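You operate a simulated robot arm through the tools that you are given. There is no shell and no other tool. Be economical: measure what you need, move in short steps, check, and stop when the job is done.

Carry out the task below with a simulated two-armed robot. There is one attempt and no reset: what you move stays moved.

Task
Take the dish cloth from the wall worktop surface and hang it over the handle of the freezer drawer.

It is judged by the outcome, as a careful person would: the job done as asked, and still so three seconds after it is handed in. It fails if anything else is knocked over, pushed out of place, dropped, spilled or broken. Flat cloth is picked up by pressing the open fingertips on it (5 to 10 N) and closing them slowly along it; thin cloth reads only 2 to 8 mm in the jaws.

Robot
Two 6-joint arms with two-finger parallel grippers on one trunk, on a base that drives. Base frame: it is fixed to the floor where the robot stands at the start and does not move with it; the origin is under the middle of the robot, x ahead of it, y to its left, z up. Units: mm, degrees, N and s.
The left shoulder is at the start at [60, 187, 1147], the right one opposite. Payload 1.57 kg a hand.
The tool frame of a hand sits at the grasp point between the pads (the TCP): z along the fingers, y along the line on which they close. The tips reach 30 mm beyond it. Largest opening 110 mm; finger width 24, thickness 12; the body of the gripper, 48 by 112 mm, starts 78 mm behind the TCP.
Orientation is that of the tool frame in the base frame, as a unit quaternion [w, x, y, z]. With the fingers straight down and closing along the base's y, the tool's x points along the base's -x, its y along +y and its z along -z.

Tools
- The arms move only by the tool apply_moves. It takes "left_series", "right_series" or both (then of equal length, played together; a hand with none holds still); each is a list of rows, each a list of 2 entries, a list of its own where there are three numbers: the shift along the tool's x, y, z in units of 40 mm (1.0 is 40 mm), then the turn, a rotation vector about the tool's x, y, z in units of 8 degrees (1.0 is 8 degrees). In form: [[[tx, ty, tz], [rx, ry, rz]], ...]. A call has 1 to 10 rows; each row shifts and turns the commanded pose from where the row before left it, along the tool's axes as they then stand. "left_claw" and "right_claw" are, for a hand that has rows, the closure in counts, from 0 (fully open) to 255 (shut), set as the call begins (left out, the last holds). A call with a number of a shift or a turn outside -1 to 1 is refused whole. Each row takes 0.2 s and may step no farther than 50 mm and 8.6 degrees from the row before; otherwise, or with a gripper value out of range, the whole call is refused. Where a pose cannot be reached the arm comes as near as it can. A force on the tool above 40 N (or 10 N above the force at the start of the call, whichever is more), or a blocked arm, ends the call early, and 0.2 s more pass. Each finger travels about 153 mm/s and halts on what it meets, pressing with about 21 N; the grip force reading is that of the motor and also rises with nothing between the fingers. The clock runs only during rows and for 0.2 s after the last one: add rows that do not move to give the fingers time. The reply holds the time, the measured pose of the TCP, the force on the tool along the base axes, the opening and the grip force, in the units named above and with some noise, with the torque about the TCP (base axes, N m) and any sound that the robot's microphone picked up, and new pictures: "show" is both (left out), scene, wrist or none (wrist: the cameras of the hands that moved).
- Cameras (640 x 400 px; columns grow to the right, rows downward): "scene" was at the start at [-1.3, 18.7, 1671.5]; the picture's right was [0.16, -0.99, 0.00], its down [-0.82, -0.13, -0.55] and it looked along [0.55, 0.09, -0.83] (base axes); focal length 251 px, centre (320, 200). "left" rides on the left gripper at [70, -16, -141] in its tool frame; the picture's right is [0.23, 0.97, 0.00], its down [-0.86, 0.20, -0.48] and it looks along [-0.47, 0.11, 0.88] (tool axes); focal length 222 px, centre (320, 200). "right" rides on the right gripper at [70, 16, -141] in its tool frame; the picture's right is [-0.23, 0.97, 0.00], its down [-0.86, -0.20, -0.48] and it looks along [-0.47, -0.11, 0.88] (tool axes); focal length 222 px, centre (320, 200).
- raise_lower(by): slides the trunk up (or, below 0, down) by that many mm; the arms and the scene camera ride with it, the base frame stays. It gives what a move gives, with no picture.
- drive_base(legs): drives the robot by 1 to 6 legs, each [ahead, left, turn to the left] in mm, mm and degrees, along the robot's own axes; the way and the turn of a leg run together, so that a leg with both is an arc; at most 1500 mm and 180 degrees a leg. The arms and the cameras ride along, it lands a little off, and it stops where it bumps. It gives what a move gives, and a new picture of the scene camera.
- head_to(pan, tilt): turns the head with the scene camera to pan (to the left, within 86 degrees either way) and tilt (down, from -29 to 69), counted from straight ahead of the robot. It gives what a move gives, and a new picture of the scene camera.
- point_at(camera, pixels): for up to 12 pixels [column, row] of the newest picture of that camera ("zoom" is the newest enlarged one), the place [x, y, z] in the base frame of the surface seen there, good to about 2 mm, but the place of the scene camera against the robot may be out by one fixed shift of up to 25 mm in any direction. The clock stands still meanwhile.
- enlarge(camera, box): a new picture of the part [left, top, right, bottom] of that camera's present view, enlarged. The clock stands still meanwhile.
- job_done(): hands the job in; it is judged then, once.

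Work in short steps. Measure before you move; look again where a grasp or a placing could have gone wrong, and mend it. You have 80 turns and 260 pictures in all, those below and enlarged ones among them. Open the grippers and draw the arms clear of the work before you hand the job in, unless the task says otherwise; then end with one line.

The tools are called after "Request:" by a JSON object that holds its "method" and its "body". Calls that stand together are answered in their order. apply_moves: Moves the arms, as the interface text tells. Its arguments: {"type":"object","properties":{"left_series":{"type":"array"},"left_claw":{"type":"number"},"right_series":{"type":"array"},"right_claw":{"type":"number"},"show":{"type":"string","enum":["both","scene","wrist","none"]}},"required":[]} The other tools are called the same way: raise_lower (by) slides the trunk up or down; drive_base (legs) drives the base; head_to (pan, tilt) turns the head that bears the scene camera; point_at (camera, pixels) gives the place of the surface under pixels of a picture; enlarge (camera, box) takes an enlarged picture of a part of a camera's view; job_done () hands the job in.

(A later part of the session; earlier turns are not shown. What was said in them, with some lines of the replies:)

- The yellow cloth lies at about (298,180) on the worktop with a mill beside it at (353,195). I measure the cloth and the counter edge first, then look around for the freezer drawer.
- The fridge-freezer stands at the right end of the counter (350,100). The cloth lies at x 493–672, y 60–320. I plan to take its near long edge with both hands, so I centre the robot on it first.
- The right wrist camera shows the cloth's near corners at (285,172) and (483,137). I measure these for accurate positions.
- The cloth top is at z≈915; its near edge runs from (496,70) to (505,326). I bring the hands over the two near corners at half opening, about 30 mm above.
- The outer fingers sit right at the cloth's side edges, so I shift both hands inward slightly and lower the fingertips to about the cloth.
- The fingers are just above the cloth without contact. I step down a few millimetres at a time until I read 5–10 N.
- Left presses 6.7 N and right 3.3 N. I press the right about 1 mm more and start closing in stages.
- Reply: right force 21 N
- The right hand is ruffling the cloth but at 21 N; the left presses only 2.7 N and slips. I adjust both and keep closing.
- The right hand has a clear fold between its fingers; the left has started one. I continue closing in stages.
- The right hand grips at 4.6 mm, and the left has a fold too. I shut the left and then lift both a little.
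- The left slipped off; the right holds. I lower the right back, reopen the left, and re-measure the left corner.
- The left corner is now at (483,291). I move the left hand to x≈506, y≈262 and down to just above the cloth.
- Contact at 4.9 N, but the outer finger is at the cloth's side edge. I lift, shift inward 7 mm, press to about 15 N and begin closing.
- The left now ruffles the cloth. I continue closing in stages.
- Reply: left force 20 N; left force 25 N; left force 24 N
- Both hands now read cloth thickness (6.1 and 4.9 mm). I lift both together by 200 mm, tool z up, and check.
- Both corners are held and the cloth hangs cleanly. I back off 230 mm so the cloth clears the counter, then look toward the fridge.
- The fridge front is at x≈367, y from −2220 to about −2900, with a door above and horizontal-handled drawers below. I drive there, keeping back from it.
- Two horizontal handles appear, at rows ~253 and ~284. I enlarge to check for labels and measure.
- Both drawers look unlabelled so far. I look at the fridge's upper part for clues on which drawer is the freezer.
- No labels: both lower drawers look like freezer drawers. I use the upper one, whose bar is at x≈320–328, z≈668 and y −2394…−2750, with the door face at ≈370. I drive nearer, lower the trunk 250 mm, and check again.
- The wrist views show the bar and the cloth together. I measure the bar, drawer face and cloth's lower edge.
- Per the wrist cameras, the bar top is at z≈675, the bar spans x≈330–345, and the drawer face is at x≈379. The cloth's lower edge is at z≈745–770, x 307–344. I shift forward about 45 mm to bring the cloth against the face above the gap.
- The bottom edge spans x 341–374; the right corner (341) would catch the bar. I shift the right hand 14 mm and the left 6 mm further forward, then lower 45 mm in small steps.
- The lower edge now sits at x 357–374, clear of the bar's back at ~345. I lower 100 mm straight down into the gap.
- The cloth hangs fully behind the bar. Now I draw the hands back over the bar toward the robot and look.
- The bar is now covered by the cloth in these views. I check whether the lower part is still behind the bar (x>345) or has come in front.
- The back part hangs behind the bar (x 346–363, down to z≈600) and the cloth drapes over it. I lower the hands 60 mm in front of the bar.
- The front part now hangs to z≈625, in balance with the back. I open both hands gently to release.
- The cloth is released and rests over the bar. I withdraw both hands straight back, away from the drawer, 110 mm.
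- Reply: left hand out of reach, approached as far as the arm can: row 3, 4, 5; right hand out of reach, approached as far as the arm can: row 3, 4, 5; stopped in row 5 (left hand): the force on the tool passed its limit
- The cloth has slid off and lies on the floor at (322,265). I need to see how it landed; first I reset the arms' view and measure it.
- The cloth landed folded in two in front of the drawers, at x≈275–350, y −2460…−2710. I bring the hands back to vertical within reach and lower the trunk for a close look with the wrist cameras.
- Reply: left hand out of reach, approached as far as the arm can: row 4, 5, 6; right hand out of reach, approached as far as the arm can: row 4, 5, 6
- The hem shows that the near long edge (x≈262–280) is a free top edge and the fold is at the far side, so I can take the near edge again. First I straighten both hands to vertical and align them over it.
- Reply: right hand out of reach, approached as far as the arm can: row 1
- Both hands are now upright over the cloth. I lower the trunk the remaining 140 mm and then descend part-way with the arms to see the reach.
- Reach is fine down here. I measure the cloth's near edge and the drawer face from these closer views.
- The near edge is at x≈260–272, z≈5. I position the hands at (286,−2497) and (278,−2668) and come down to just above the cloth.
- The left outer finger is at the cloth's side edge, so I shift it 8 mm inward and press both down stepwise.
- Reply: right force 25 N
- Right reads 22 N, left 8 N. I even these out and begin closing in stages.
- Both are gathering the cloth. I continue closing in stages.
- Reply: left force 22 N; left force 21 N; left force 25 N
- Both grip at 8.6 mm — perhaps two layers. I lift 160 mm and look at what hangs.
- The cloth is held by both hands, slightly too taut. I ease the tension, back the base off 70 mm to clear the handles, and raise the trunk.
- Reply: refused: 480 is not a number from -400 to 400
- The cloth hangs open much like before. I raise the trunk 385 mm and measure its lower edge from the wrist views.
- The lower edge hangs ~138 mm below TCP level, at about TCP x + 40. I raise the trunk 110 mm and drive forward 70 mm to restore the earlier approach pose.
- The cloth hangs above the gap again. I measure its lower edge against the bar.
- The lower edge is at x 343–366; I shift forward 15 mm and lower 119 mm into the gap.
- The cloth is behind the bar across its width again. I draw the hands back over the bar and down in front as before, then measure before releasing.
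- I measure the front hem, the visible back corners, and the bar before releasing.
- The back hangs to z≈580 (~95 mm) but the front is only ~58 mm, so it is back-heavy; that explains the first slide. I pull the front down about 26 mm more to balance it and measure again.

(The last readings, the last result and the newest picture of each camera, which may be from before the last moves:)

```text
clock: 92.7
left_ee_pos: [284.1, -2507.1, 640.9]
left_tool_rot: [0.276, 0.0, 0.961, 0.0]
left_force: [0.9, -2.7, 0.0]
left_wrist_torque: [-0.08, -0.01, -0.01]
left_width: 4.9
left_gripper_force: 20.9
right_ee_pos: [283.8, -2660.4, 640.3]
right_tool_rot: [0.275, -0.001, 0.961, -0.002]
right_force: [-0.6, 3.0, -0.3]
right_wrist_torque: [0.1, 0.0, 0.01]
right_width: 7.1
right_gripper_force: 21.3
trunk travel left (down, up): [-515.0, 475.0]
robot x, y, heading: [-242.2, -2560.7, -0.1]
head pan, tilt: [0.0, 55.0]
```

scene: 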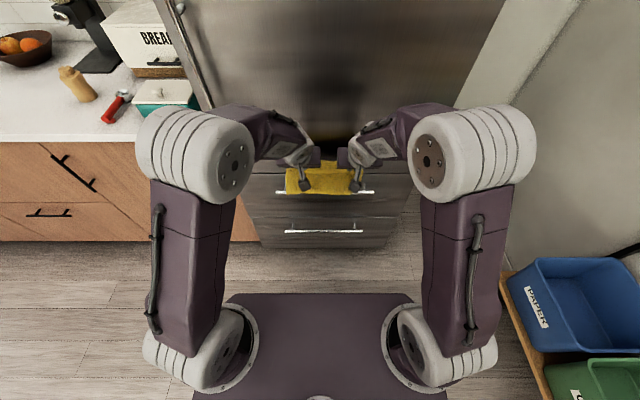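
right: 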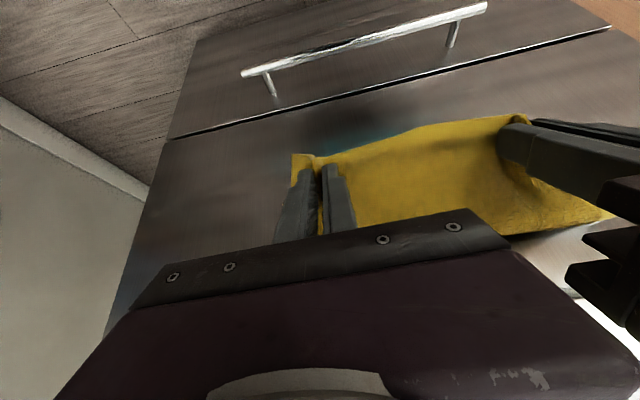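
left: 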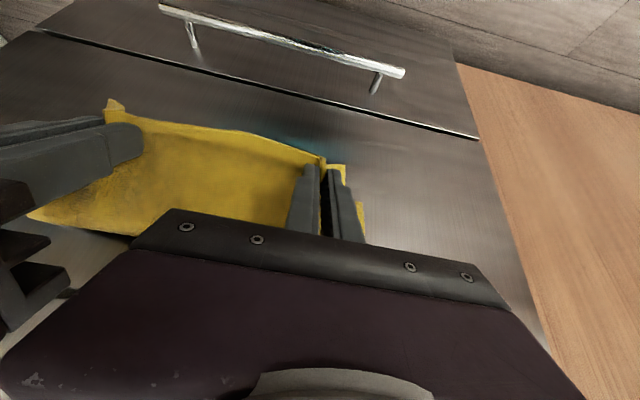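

Request:
{"method": "point_at", "body": {"camera": "left", "pixels": [[180, 130], [250, 148], [342, 170], [360, 208], [363, 225], [40, 215], [100, 200], [200, 190], [70, 215], [130, 230]]}}

Request:
{"method": "point_at", "body": {"camera": "right", "pixels": [[360, 155], [430, 130], [600, 212], [560, 215], [540, 228], [420, 180], [299, 158], [285, 205]]}}

Request:
{"method": "enlarge", "body": {"camera": "left", "box": [280, 130, 460, 270]}}

```text
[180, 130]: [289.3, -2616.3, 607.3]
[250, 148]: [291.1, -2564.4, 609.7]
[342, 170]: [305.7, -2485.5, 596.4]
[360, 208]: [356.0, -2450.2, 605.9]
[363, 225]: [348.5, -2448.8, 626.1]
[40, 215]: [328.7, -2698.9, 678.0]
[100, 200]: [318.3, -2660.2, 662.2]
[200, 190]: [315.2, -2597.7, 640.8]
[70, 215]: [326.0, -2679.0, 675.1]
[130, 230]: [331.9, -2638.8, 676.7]
```

```text
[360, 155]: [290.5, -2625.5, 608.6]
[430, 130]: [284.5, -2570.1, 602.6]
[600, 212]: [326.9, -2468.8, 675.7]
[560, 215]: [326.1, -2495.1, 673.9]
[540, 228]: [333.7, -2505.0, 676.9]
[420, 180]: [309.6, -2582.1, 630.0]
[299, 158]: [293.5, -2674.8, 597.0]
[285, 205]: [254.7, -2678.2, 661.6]
```

```text
2.86 times, centred on (370, 200) of left
```

zoom: 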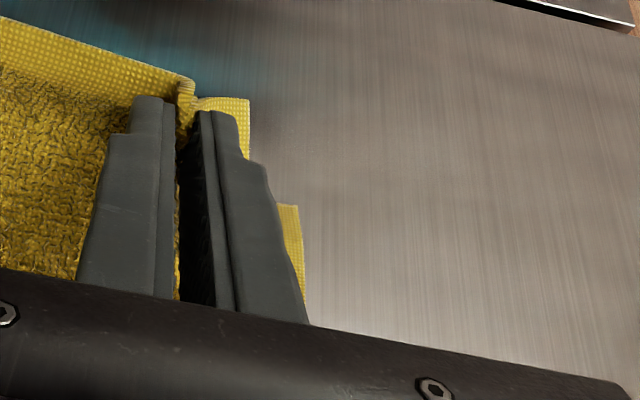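

Now front ≈78 mm and back ≈72 mm, balanced. I bring the hands slightly nearer so the front hangs steeper, then open wide to free the gathered folds fully.

Request:
{"method": "apply_moves", "body": {"left_series": [[[-0.138, 0, 0.204], [0, 0, 0]], [[-0.138, 0, 0.204], [0, 0, 0]], [[0, 0, 0], [0, 0, 0]]], "right_series": [[[-0.138, 0, 0.204], [0, 0, 0]], [[-0.138, 0, 0.204], [0, 0, 0]], [[0, 0, 0], [0, 0, 0]]], "show": "none"}}

Request:
{"method": "apply_moves", "body": {"left_series": [[[0, 0, 0], [0, 0, 0]], [[0, 0, 0], [0, 0, 0]], [[0, 0, 0], [0, 0, 0]]], "right_series": [[[0, 0, 0], [0, 0, 0]], [[0, 0, 0], [0, 0, 0]], [[0, 0, 0], [0, 0, 0]]], "left_claw": 90, "right_claw": 90, "show": "wrist"}}

```text
clock: 93.5
left_ee_pos: [302.0, -2506.6, 631.9]
left_tool_rot: [0.276, 0.001, 0.961, 0.001]
left_force: [-0.6, -3.7, -0.5]
left_wrist_torque: [-0.13, 0.0, -0.02]
left_width: 5.2
left_gripper_force: 21.3
right_ee_pos: [301.6, -2660.5, 632.4]
right_tool_rot: [0.276, 0.0, 0.961, 0.0]
right_force: [0.2, 3.8, -0.5]
right_wrist_torque: [0.09, -0.02, 0.02]
right_width: 7.1
right_gripper_force: 20.9
trunk travel left (down, up): [-515.0, 475.0]
robot x, y, heading: [-237.6, -2562.3, 0.1]
head pan, tilt: [0.0, 55.0]
```

```text
clock: 94.3
left_ee_pos: [301.2, -2506.4, 632.0]
left_tool_rot: [0.276, 0.001, 0.961, 0.0]
left_force: [-0.3, 0.1, 0.3]
left_wrist_torque: [-0.04, 0.01, 0.02]
left_width: 71.2
left_gripper_force: 0.1
right_ee_pos: [301.1, -2661.0, 632.6]
right_tool_rot: [0.276, 0.0, 0.961, 0.0]
right_force: [-0.1, 0.8, -0.3]
right_wrist_torque: [-0.04, 0.01, 0.0]
right_width: 71.6
right_gripper_force: 0.0
trunk travel left (down, up): [-515.0, 475.0]
robot x, y, heading: [-242.7, -2558.1, 0.2]
head pan, tilt: [0.0, 55.0]
```

right: 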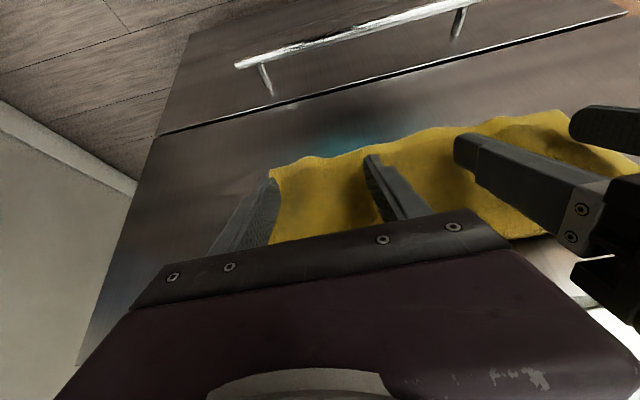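
left: 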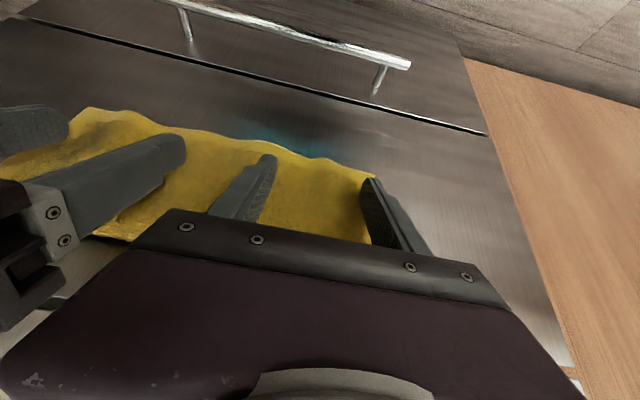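

The cloth is free and draped. I measure it, and before withdrawing I let half a second pass and measure again to see that it stays.

Request:
{"method": "point_at", "body": {"camera": "right", "pixels": [[275, 175], [330, 163], [430, 140], [540, 118], [330, 200], [545, 150], [500, 225]]}}

Request:
{"method": "apply_moves", "body": {"left_series": [[[0, 0, 0], [0, 0, 0]], [[0, 0, 0], [0, 0, 0]]], "right_series": [[[0, 0, 0], [0, 0, 0]], [[0, 0, 0], [0, 0, 0]]], "show": "wrist"}}

Request:
{"method": "point_at", "body": {"camera": "right", "pixels": [[275, 175], [330, 163], [430, 140], [540, 118], [330, 200], [545, 150], [500, 225]]}}

```text
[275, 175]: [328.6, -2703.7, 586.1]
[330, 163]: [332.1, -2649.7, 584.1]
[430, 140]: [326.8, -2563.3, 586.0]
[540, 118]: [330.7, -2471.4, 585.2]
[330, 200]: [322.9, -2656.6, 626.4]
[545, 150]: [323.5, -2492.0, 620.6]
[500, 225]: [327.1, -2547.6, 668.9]
```

```text
clock: 94.9
left_ee_pos: [302.3, -2507.5, 631.7]
left_tool_rot: [0.276, 0.0, 0.961, 0.0]
left_force: [-0.9, -0.2, -0.2]
left_wrist_torque: [0.0, -0.01, 0.0]
left_width: 71.3
left_gripper_force: 0.1
right_ee_pos: [300.9, -2659.8, 631.9]
right_tool_rot: [0.275, -0.002, 0.962, 0.0]
right_force: [0.2, -0.1, 0.8]
right_wrist_torque: [-0.01, -0.02, 0.04]
right_width: 71.0
right_gripper_force: 0.1
trunk travel left (down, up): [-515.0, 475.0]
robot x, y, heading: [-242.6, -2561.4, -0.2]
head pan, tilt: [0.0, 55.0]
```

right: 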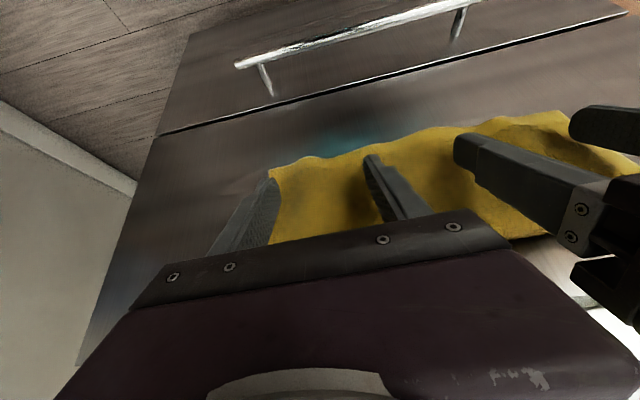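
left: 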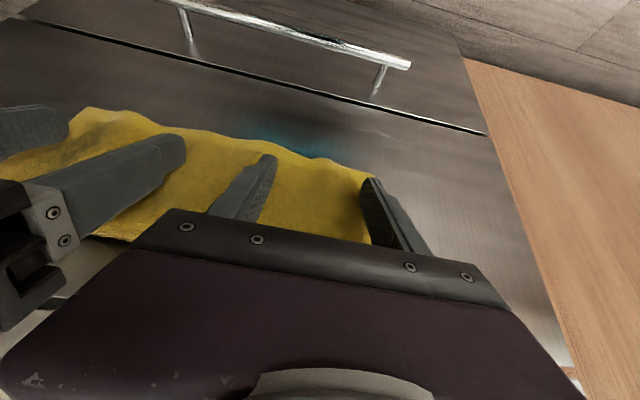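

```text
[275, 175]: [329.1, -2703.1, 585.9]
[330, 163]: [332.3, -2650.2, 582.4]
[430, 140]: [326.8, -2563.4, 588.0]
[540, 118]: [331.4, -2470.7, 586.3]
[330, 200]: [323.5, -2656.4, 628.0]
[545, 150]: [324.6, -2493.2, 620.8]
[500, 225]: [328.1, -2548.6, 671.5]
```

The cloth is stable, with the front hem at z≈585 in both readings. The fingers are on the near side of it, so I withdraw straight back by driving the base away.

Request:
{"method": "drive_base", "body": {"legs": [[-80, 0, 0], [-250, 0, 0]]}}

Request:
{"method": "head_to", "body": {"pan": 0, "tilt": 45}}

Request:
{"method": "enlarge", "body": {"camera": "scene", "box": [240, 130, 400, 250]}}

```text
clock: 97.4
left_ee_pos: [-28.4, -2506.4, 632.0]
left_tool_rot: [0.278, 0.0, 0.961, 0.001]
left_force: [-0.1, 0.3, 0.1]
left_wrist_torque: [0.0, 0.0, 0.0]
left_width: 71.1
left_gripper_force: 0.1
right_ee_pos: [-28.1, -2659.7, 632.5]
right_tool_rot: [0.276, -0.001, 0.961, 0.001]
right_force: [0.0, 0.7, -0.5]
right_wrist_torque: [0.04, -0.01, -0.02]
right_width: 71.1
right_gripper_force: 0.2
trunk travel left (down, up): [-515.0, 475.0]
robot x, y, heading: [-571.2, -2561.8, 0.1]
head pan, tilt: [0.0, 55.0]
```

scene: 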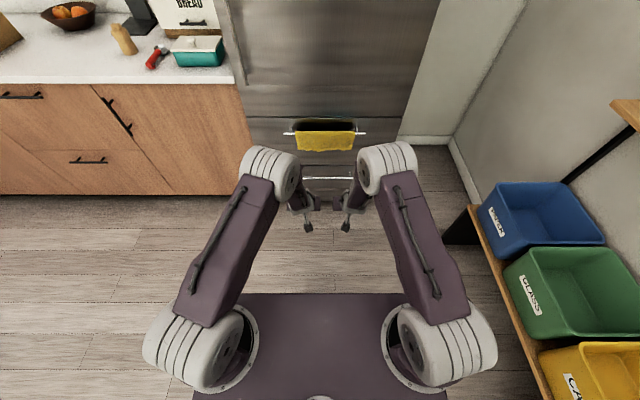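

```text
clock: 98.1
left_ee_pos: [-28.1, -2506.0, 631.2]
left_tool_rot: [0.276, -0.001, 0.961, 0.002]
left_force: [0.5, 0.6, 0.6]
left_wrist_torque: [-0.02, -0.02, 0.04]
left_width: 70.9
left_gripper_force: 0.1
right_ee_pos: [-28.4, -2658.9, 632.4]
right_tool_rot: [0.276, -0.001, 0.961, 0.0]
right_force: [1.0, 0.2, 0.3]
right_wrist_torque: [0.0, -0.01, 0.02]
right_width: 71.4
right_gripper_force: 0.1
trunk travel left (down, up): [-515.0, 475.0]
robot x, y, heading: [-572.7, -2562.9, 0.3]
head pan, tilt: [0.0, 45.0]
```

scene: 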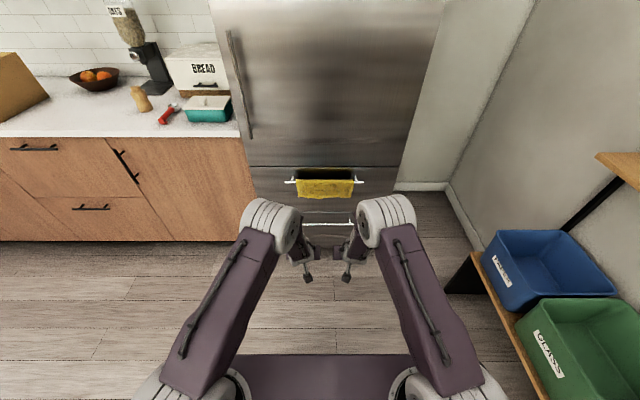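

```text
3.33 times, centred on (320, 190) of scene
```

zoom: 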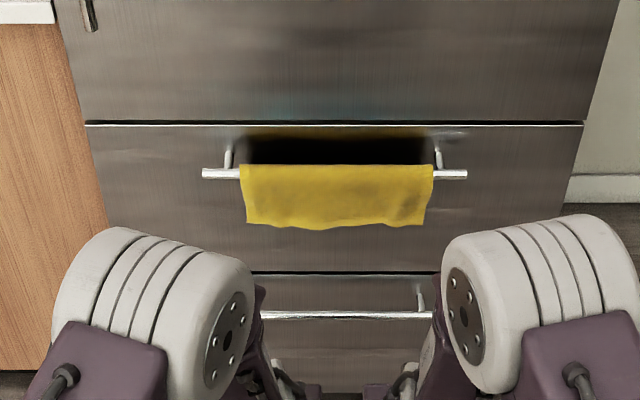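

The cloth hangs neatly over the bar with the hands clear. I open the grippers fully and check once more that it stays put.

Request:
{"method": "apply_moves", "body": {"left_series": [[[0, 0, 0], [0, 0, 0]], [[0, 0, 0], [0, 0, 0]], [[0, 0, 0], [0, 0, 0]], [[0, 0, 0], [0, 0, 0]], [[0, 0, 0], [0, 0, 0]]], "right_series": [[[0, 0, 0], [0, 0, 0]], [[0, 0, 0], [0, 0, 0]], [[0, 0, 0], [0, 0, 0]], [[0, 0, 0], [0, 0, 0]], [[0, 0, 0], [0, 0, 0]]], "left_claw": 0, "right_claw": 0, "show": "scene"}}

```text
clock: 99.3
left_ee_pos: [-27.3, -2507.0, 631.6]
left_tool_rot: [0.277, -0.001, 0.961, 0.001]
left_force: [1.4, -0.4, -0.1]
left_wrist_torque: [0.0, 0.0, -0.01]
left_width: 109.7
left_gripper_force: 0.1
right_ee_pos: [-27.8, -2660.0, 633.6]
right_tool_rot: [0.276, 0.0, 0.961, 0.0]
right_force: [-0.2, 0.2, 0.0]
right_wrist_torque: [-0.02, 0.03, -0.03]
right_width: 110.1
right_gripper_force: 0.1
trunk travel left (down, up): [-515.0, 475.0]
robot x, y, heading: [-573.3, -2559.9, 0.3]
head pan, tilt: [0.0, 45.0]
```

scene: 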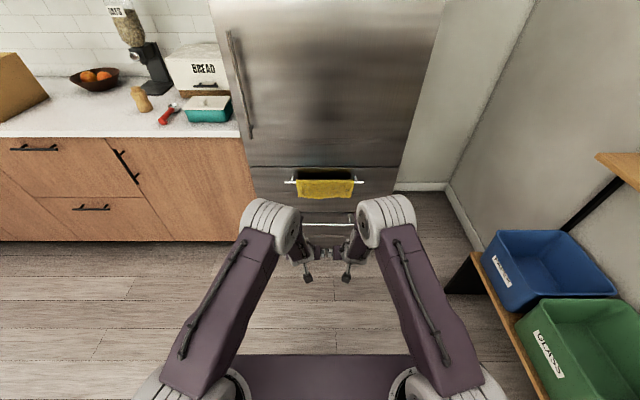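

The cloth at (325,188) has not moved since release about 5 s ago, so I hand the job in.

Request:
{"method": "job_done", "body": {}}

```text
The job is handed in.
```

The dish cloth hangs over the upper freezer drawer handle, front and back roughly even, and it hadn't moved for 5 s when I handed in. It slid off to the floor on the first try. The two drawers under the fridge door are unlabelled, so the upper one was my choice.
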